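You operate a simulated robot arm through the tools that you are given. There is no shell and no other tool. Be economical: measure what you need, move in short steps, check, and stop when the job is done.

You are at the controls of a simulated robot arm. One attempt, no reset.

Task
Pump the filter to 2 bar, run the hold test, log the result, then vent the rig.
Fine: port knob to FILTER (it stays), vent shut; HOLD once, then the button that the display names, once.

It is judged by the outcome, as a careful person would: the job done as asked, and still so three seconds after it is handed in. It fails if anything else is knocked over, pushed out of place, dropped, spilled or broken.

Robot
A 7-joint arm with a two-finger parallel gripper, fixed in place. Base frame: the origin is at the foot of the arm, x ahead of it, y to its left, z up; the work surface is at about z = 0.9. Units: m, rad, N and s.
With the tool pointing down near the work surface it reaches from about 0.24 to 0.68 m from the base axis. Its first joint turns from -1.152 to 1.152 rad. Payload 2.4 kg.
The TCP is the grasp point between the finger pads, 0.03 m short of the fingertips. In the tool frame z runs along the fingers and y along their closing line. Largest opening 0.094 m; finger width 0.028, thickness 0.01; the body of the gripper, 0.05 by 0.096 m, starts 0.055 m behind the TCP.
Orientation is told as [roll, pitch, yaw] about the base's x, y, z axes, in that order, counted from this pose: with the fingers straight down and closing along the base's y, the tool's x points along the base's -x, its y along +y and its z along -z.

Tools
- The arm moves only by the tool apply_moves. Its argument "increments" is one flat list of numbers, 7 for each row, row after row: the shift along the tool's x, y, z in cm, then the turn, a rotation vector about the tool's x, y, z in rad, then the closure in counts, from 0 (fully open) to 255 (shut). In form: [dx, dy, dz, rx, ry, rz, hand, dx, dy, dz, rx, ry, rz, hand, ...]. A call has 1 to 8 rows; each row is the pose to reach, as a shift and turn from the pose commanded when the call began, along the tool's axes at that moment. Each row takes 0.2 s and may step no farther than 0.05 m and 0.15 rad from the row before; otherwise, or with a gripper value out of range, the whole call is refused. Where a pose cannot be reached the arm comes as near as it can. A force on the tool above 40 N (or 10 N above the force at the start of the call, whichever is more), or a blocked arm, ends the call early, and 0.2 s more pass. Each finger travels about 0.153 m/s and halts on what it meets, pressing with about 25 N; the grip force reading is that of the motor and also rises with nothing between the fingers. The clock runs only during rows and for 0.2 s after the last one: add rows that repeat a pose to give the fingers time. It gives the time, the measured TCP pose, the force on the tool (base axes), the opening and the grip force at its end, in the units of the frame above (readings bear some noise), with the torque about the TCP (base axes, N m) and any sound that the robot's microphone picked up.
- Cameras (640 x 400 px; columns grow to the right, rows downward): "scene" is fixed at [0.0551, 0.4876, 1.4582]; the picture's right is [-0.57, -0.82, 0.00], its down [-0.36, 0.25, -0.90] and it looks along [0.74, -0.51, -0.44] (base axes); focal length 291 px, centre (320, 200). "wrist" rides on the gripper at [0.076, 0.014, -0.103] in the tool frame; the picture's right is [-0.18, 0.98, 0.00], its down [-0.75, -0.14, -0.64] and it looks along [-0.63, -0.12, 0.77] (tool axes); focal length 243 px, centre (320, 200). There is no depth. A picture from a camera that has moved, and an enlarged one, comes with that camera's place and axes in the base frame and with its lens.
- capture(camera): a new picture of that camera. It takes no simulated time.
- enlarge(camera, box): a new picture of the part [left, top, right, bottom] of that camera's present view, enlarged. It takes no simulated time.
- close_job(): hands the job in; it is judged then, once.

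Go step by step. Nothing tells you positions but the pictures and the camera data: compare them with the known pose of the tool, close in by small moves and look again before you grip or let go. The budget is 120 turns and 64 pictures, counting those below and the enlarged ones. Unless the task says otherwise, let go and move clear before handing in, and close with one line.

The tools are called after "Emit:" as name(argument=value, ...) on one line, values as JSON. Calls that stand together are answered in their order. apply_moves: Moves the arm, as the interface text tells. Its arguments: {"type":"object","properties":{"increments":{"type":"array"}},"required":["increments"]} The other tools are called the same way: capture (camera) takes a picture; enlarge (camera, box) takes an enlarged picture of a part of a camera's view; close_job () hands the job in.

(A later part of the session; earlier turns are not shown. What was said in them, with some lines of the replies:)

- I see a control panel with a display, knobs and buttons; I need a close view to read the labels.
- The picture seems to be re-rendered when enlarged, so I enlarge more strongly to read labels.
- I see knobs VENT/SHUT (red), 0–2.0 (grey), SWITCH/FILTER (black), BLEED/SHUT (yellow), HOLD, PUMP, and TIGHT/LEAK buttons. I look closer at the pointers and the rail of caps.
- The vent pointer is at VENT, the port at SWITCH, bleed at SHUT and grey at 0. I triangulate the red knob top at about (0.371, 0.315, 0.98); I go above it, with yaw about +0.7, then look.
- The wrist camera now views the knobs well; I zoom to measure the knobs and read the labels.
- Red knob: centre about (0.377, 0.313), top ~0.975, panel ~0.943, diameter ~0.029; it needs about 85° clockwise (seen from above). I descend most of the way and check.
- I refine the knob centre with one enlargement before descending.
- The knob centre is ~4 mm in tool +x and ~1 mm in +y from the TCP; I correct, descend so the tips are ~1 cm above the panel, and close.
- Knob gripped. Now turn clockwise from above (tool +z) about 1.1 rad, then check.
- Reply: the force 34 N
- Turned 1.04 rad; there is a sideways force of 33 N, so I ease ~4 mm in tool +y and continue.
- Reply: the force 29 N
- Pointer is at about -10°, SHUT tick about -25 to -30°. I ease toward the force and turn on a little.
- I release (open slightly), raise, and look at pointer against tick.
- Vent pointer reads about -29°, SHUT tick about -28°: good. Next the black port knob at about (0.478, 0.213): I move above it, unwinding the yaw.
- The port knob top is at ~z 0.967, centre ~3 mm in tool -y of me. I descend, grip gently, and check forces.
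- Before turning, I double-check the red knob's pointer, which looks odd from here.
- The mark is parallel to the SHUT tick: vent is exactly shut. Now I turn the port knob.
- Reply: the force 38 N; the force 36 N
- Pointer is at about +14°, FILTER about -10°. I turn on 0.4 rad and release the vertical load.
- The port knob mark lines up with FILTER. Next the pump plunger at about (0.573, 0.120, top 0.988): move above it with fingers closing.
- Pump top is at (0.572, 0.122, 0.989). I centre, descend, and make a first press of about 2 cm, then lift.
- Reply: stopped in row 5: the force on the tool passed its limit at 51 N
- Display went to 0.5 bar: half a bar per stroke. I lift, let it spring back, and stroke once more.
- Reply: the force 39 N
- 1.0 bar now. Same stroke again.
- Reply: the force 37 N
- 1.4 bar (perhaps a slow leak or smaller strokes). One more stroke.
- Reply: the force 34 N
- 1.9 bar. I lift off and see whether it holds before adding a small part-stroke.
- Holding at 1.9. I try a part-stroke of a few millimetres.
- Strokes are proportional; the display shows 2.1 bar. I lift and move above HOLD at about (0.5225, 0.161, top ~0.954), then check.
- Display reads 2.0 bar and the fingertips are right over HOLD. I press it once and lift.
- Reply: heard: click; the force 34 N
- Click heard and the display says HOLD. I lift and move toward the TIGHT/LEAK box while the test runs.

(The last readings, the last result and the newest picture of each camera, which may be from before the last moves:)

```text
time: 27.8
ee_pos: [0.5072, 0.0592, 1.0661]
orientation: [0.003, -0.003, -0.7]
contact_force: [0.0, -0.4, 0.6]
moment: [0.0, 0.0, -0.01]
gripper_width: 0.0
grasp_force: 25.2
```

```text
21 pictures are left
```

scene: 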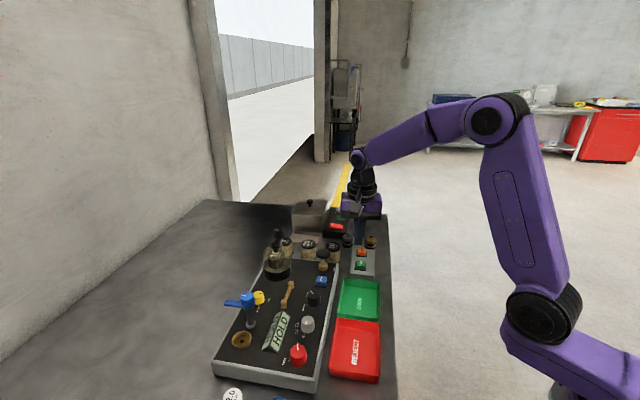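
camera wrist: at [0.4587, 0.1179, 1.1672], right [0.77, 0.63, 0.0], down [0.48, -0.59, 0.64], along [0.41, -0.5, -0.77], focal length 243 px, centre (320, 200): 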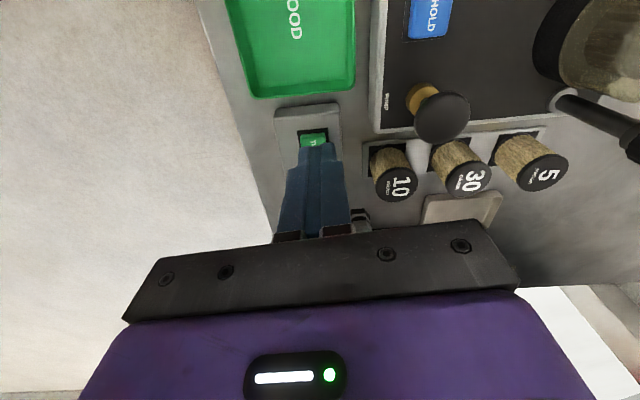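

The fingers are roughly above TIGHT; the test is still in HOLD. I wait and shift toward above TIGHT (0.530, 0.022), staying high.

Emit:
apply_moves(increments=[-4, -1.4, -1, 0, 0, 0, 255, -4, -1.4, -1, 0, 0, 0, 255, -4, -1.4, -1, 0, 0, 0, 255, -4, -1.4, -1, 0, 0, 0, 255, -4, -1.4, -1, 0, 0, 0, 255, -4, -1.4, -1, 0, 0, 0, 255, -4, -1.4, -1, 0, 0, 0, 255, -4, -1.4, -1, 0, 0, 0, 255])

Emit:
enlarge(camera="scene", box=[250, 220, 410, 350])

Emit:
capture(camera="wrist")

```text
time: 29.6
ee_pos: [0.529, 0.0206, 1.0777]
orientation: [0.002, -0.002, -0.7]
contact_force: [-0.4, -0.2, 0.6]
moment: [0.01, -0.03, 0.01]
gripper_width: 0.0001
grasp_force: 25.1
```

```text
3.08 times, centred on (330, 285) of scene
camera zoom: at [0.0551, 0.4876, 1.4582], right [-0.57, -0.82, 0.0], down [-0.36, 0.25, -0.9], along [0.74, -0.51, -0.44], focal length 894 px, centre (289, -62)
```

zoom: 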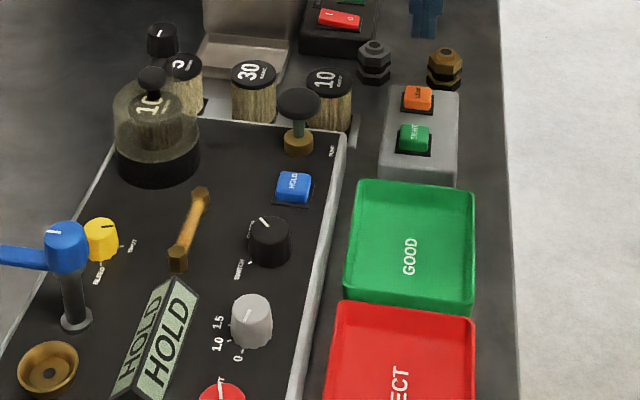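

```text
19 pictures are left
camera wrist: at [0.481, 0.0808, 1.1795], right [0.77, 0.63, 0.0], down [0.48, -0.59, 0.64], along [0.41, -0.5, -0.77], focal length 243 px, centre (320, 200)
```

wrist: 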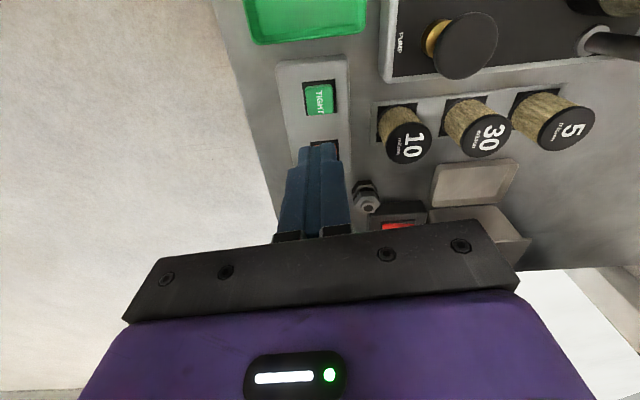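

I am right above TIGHT; the display still says HOLD. I wait further.

Emit:
apply_moves(increments=[0, 0, 0, 0, 0, 0, 255, 0, 0, 0, 0, 0, 0, 255, 0, 0, 0, 0, 0, 0, 255, 0, 0, 0, 0, 0, 0, 255, 0, 0, 0, 0, 0, 0, 255, 0, 0, 0, 0, 0, 0, 255, 0, 0, 0, 0, 0, 0, 255, 0, 0, 0, 0, 0, 0, 255])

Emit:
apply_moves(increments=[0, 0, 0, 0, 0, 0, 255, 0, 0, 0, 0, 0, 0, 255, 0, 0, 0, 0, 0, 0, 255, 0, 0, 0, 0, 0, 0, 255, 0, 0, 0, 0, 0, 0, 255, 0, 0, 0, 0, 0, 0, 255, 0, 0, 0, 0, 0, 0, 255, 0, 0, 0, 0, 0, 0, 255])

Emit:
enlarge(camera="scene", box=[250, 290, 350, 370])

```text
time: 31.4
ee_pos: [0.529, 0.0214, 1.0782]
orientation: [0.004, -0.003, -0.7]
contact_force: [0.0, 0.0, 0.0]
moment: [0.0, 0.03, 0.0]
gripper_width: 0.0001
grasp_force: 25.2
```

```text
time: 33.1
ee_pos: [0.5305, 0.0204, 1.0779]
orientation: [0.005, -0.004, -0.7]
contact_force: [0.4, -0.3, 0.0]
moment: [-0.04, -0.02, 0.0]
gripper_width: 0.0001
grasp_force: 25.0
```

```text
5.00 times, centred on (300, 330) of scene
camera zoom: at [0.0551, 0.4876, 1.4582], right [-0.57, -0.82, 0.0], down [-0.36, 0.25, -0.9], along [0.74, -0.51, -0.44], focal length 1453 px, centre (420, -450)
```

zoom: 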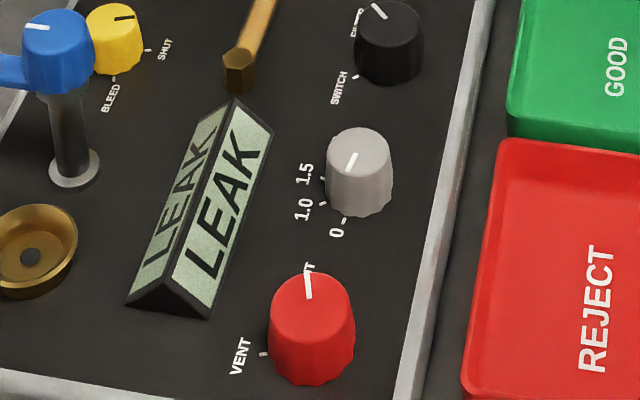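

The display names LEAK. I move above the orange LEAK button, about (0.572, -0.022).

Emit:
apply_moves(increments=[-3, -0.2, 0, 0, 0, 0, 255, -5.5, -0.4, 0, 0, 0, 0, 255, -5.5, -0.4, 1.5, 0, 0, 0, 255, -5.5, -0.4, 3, 0, 0, 0, 255])

Emit:
capture(camera="wrist")

Emit:
enlarge(camera="scene", box=[330, 200, 410, 290])

```text
time: 34.1
ee_pos: [0.5671, -0.016, 1.0459]
orientation: [0.004, -0.001, -0.702]
contact_force: [0.0, -0.3, 0.6]
moment: [-0.01, 0.01, 0.01]
gripper_width: 0.0002
grasp_force: 25.3
```

```text
17 pictures are left
camera wrist: at [0.5189, 0.0433, 1.1486], right [0.77, 0.63, 0.0], down [0.48, -0.59, 0.64], along [0.41, -0.5, -0.77], focal length 243 px, centre (320, 200)
```

wrist: 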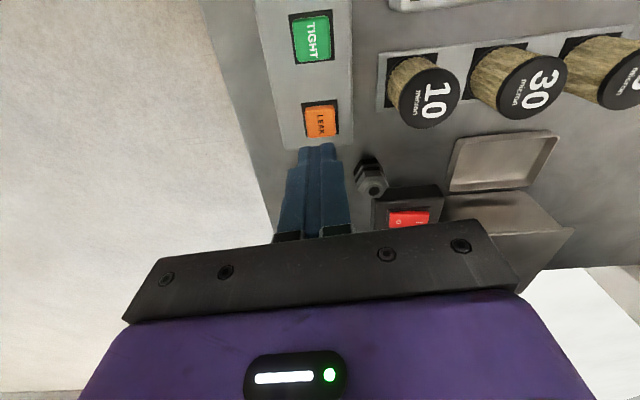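

```text
4.44 times, centred on (370, 245) of scene
camera zoom: at [0.0551, 0.4876, 1.4582], right [-0.57, -0.82, 0.0], down [-0.36, 0.25, -0.9], along [0.74, -0.51, -0.44], focal length 1291 px, centre (98, 0)
```

zoom: 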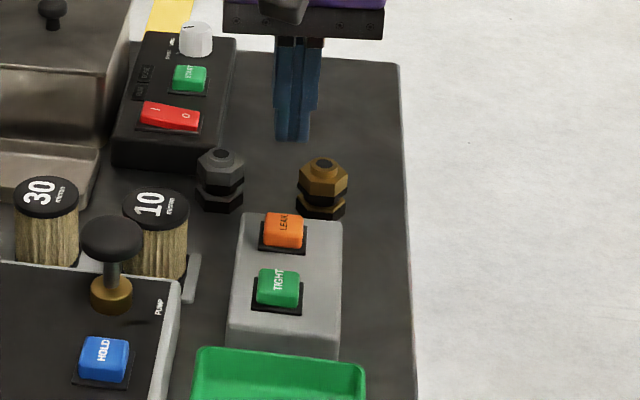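

LEAK is 8 mm in tool -x of me. I correct, descend and press once.

Emit:
apply_moves(increments=[-0.8, 0, 4, 0, 0, 0, 255, -0.8, 0, 7, 0, 0, 0, 255, -0.8, 0, 7.8, 0, 0, 0, 255, -0.8, 0, 8.4, 0, 0, 0, 255])

Emit:
enlarge(camera="scene", box=[250, 220, 410, 350])

```text
time: 35.1
ee_pos: [0.5736, -0.0224, 0.9653]
orientation: [0.005, -0.005, -0.7]
contact_force: [-6.4, 1.6, 25.5]
moment: [0.07, 0.25, -0.09]
gripper_width: 0.0
grasp_force: 24.9
heard: click
```

```text
3.08 times, centred on (330, 285) of scene
camera zoom: at [0.0544, 0.4876, 1.4582], right [-0.57, -0.82, 0.0], down [-0.36, 0.25, -0.9], along [0.74, -0.51, -0.44], focal length 894 px, centre (289, -62)
```

zoom: 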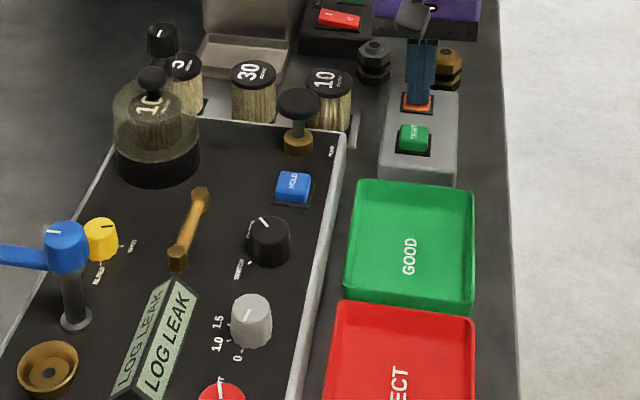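

"LOG LEAK" shown. Now lift and travel to the red vent knob at about (0.378, 0.3165).

Emit:
apply_moves(increments=[0, 0, -4.5, 0, 0, 0, 255, 0, 0, -9, 0, 0, 0, 255, 3, 1, -12, 0, 0, 0, 255, 7.5, 2.7, -12, 0, 0, 0, 255, 12, 4.3, -12, 0, 0, 0, 255, 16.5, 6, -12, 0, 0, 0, 255, 21, 7.6, -12, 0, 0, 0, 255, 25, 9, -12, 0, 0, 0, 255])

Emit:
apply_moves(increments=[4, 1.45, 0, 0, 0, 0.1, 180, 8, 2.9, 0, 0, 0, 0.15, 90, 11.8, 4.3, 0, 0, 0, 0.15, 90, 11.8, 4.3, 2, 0, 0, 0.15, 90])

Emit:
enlarge(camera="wrist", box=[240, 60, 400, 180])

```text
time: 37.0
ee_pos: [0.4394, 0.2082, 1.0848]
orientation: [0.005, -0.004, -0.699]
contact_force: [0.2, -0.6, 0.1]
moment: [0.0, -0.02, -0.01]
gripper_width: 0.0
grasp_force: 25.1
```

```text
time: 38.0
ee_pos: [0.3757, 0.3172, 1.0608]
orientation: [0.005, -0.001, -0.851]
contact_force: [1.3, -0.6, -0.3]
moment: [0.0, 0.01, 0.02]
gripper_width: 0.0606
grasp_force: 0.1
```

```text
3.33 times, centred on (320, 120) of wrist
camera zoom: at [0.3374, 0.3832, 1.1632], right [0.86, 0.51, 0.0], down [0.39, -0.66, 0.64], along [0.33, -0.55, -0.77], focal length 809 px, centre (320, 467)
```

zoom: 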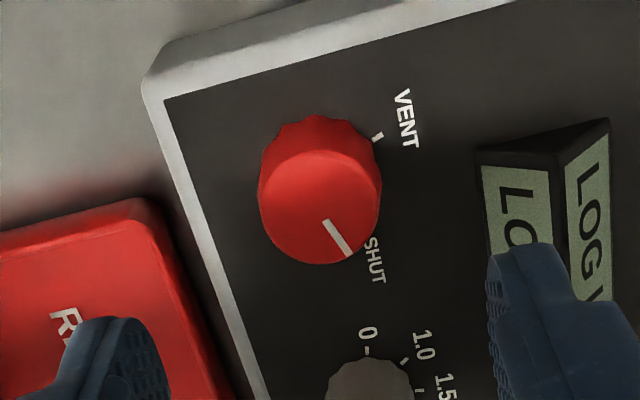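

Aligned within 2 mm. I descend, grip and turn the vent knob back counter-clockwise.

Emit:
apply_moves(increments=[-0.15, 0, 4, 0, 0, 0, 90, -0.15, 0, 7.8, 0, 0, 0, 90, -0.15, 0, 7.8, 0, 0, 0, 140, -0.15, 0, 7.8, 0, 0, 0, 190, -0.15, 0, 7.8, 0, 0, 0, 190])

Emit:
apply_moves(increments=[0, 0, 0, 0, 0, -0.14, 190, 0, 0, 0, 0, 0, -0.28, 190, 0, 0, 0, 0, 0, -0.42, 190, 0, 0, 0, 0, 0, -0.56, 190, 0, 0, 0, 0, 0, -0.7, 190, 0, 0, 0, 0, 0, -0.84, 190, 0, 0, 0, 0, 0, -0.98, 190, 0, 0, 0, 0, 0, -1.1, 190])

Emit:
enlarge(camera="wrist", box=[260, 110, 400, 240])

```text
time: 39.1
ee_pos: [0.3788, 0.3146, 0.9826]
orientation: [0.002, -0.002, -0.851]
contact_force: [-4.3, -4.6, -1.7]
moment: [-0.02, 0.07, 0.03]
gripper_width: 0.0302
grasp_force: 44.9
```

```text
time: 41.0
ee_pos: [0.3776, 0.3155, 0.9838]
orientation: [-0.002, -0.002, 0.251]
contact_force: [-3.7, -10.1, -15.0]
moment: [-0.21, 0.12, -0.02]
gripper_width: 0.0303
grasp_force: 44.3
```

```text
3.08 times, centred on (330, 175) of wrist
camera zoom: at [0.3015, 0.3091, 1.0854], right [-0.07, 1.0, 0.0], down [0.76, 0.05, 0.64], along [0.64, 0.04, -0.76], focal length 746 px, centre (289, 277)
```

zoom: 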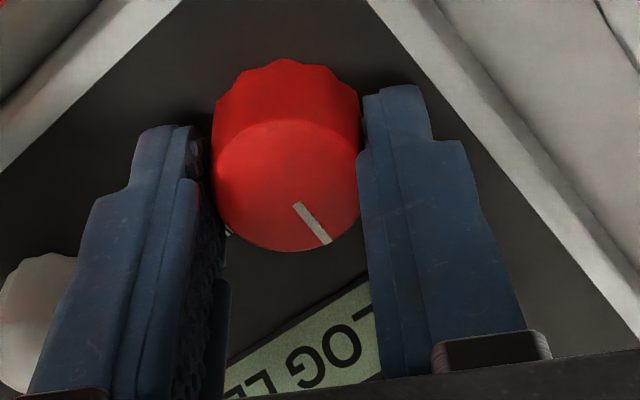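

Turned 1.1 rad; I turn 0.36 more, then release and look.

Emit:
apply_moves(increments=[0, 0, 0, 0, 0, -0.12, 190, 0, 0, 0, 0, 0, -0.24, 190, 0, 0, 0, 0, 0, -0.36, 190, 0, 0, 0, 0, 0, -0.36, 90, 0, 0, 0, 0, 0, -0.36, 90, 0, 0, -4.5, 0, 0, -0.36, 90, 0, 0, -9, 0, 0, -0.36, 90])

Emit:
enlarge(camera="wrist", box=[240, 60, 400, 180])

Emit:
enlarge(camera="scene", box=[220, 280, 360, 380])

```text
time: 42.5
ee_pos: [0.3781, 0.3154, 1.0742]
orientation: [0.0, -0.002, 0.61]
contact_force: [0.3, 0.2, -0.1]
moment: [0.02, -0.01, 0.0]
gripper_width: 0.0607
grasp_force: 0.1
```

```text
3.33 times, centred on (320, 120) of wrist
camera zoom: at [0.3082, 0.2834, 1.1763], right [-0.41, 0.91, 0.0], down [0.7, 0.32, 0.65], along [0.59, 0.27, -0.76], focal length 809 px, centre (320, 467)
```

zoom: 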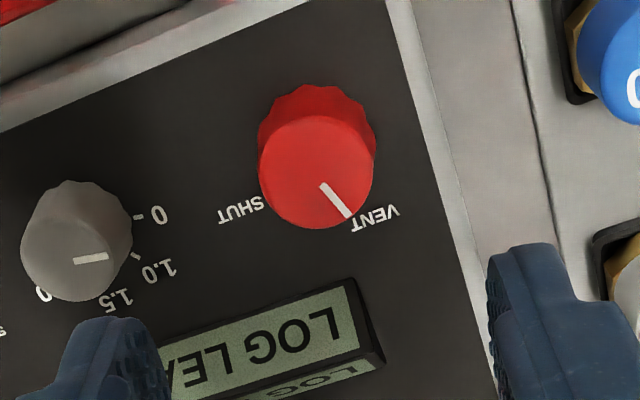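

```text
4.00 times, centred on (290, 330) of scene
camera zoom: at [0.0551, 0.4876, 1.4582], right [-0.57, -0.82, 0.0], down [-0.36, 0.25, -0.9], along [0.74, -0.51, -0.44], focal length 1162 px, centre (440, -320)
```

zoom: 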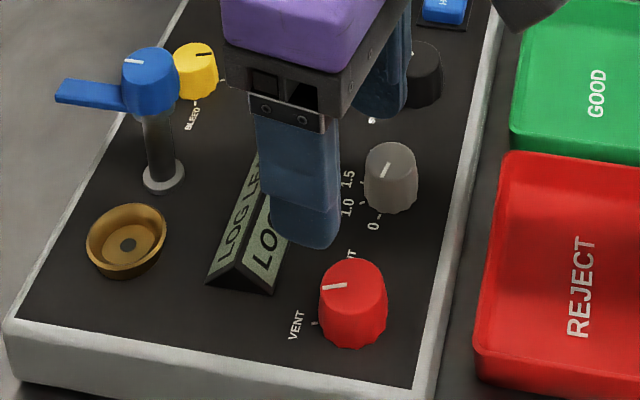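

The vent pointer is back at its original VENT position. I move up and clear, open the view and check the display.

Emit:
apply_moves(increments=[0, 0, -4.5, 0, 0, 0, 90, 0, 0, -9, 0, 0, 0, 90, 2, -4, -12, 0, 0, 0, 90, 4, -8, -15, 0, 0, 0, 90, 4, -8, -15, 0, 0, 0, 90, 4, -8, -15, 0, 0, 0, 90])

Emit:
enlarge(camera="scene", box=[200, 200, 400, 400])

Emit:
enlarge(camera="scene", box=[220, 290, 340, 375])

```text
refused: row 3 steps farther than a row can; nothing moved
```

```text
2.00 times, centred on (300, 300) of scene
camera zoom: at [0.0551, 0.4876, 1.4582], right [-0.57, -0.82, 0.0], down [-0.36, 0.25, -0.9], along [0.74, -0.51, -0.44], focal length 581 px, centre (360, 0)
```

zoom: 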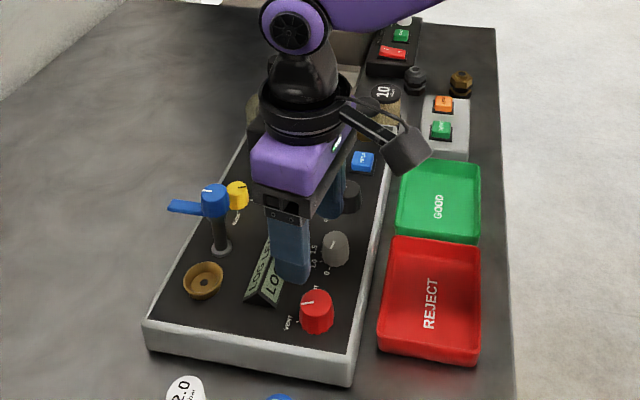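

```text
4.71 times, centred on (280, 332) of scene
camera zoom: at [0.0551, 0.4876, 1.4582], right [-0.57, -0.82, 0.0], down [-0.36, 0.25, -0.9], along [0.74, -0.51, -0.44], focal length 1367 px, centre (508, -424)
```

zoom: 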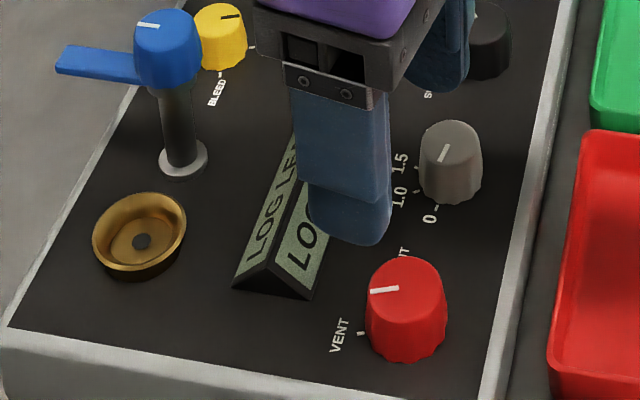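

That call was refused for too long a step; I rise with smaller steps and wait a moment.

Emit:
apply_moves(increments=[0, 0, -4.5, 0, 0, 0, 90, 0, 0, -9, 0, 0, 0, 90, 0, 0, -13.5, 0, 0, 0, 90, 0, 0, -18, 0, 0, 0, 90, 4, 0, -20, 0, 0, 0, 90, 8, 0, -22, 0, 0, 0, 90, 8, 0, -22, 0, 0, 0, 90, 8, 0, -22, 0, 0, 0, 90])

Emit:
enlarge(camera="scene", box=[200, 200, 400, 400])

Emit:
enlarge(camera="scene", box=[220, 280, 340, 375])

```text
time: 44.4
ee_pos: [0.311, 0.2674, 1.2966]
orientation: [-0.002, -0.004, 0.611]
contact_force: [0.8, 0.5, -0.2]
moment: [0.0, 0.03, -0.03]
gripper_width: 0.0608
grasp_force: 0.0
```

```text
2.00 times, centred on (300, 300) of scene
camera zoom: at [0.0551, 0.4876, 1.4582], right [-0.57, -0.82, 0.0], down [-0.36, 0.25, -0.9], along [0.74, -0.51, -0.44], focal length 581 px, centre (360, 0)
```

zoom: 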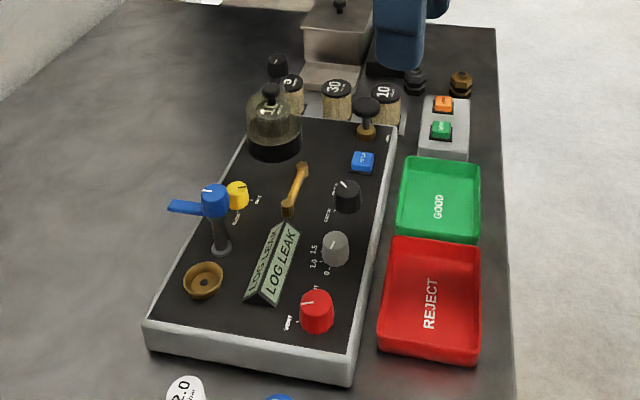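

```text
4.21 times, centred on (280, 328) of scene
camera zoom: at [0.0551, 0.4876, 1.4582], right [-0.57, -0.82, 0.0], down [-0.36, 0.25, -0.9], along [0.74, -0.51, -0.44], focal length 1223 px, centre (488, -337)
```

zoom: 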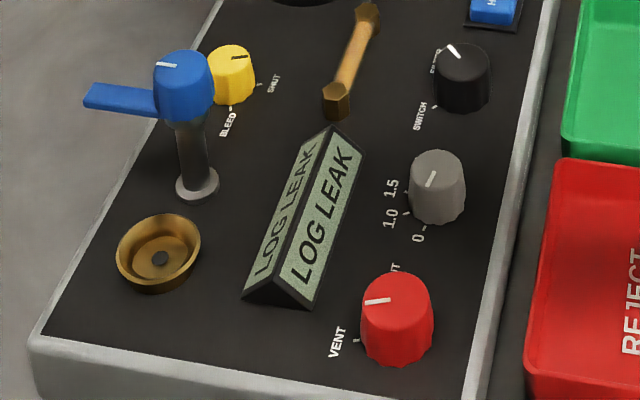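

Everything is in order: the log shows LEAK, the vent pointer matches its original VENT position, the port is at FILTER, and nothing is displaced. I hand in.

Emit:
close_job()

```text
The job is handed in.
```

The job is handed in. I pumped the filter to 2.0 bar and pressed HOLD once. The display named LEAK, so I pressed LEAK once and it showed "LOG LEAK". The vent knob is back at VENT and the port knob stays on FILTER. The display stayed on "LOG LEAK" after venting, so I had no zero-pressure reading and judged the vent by the knob position.
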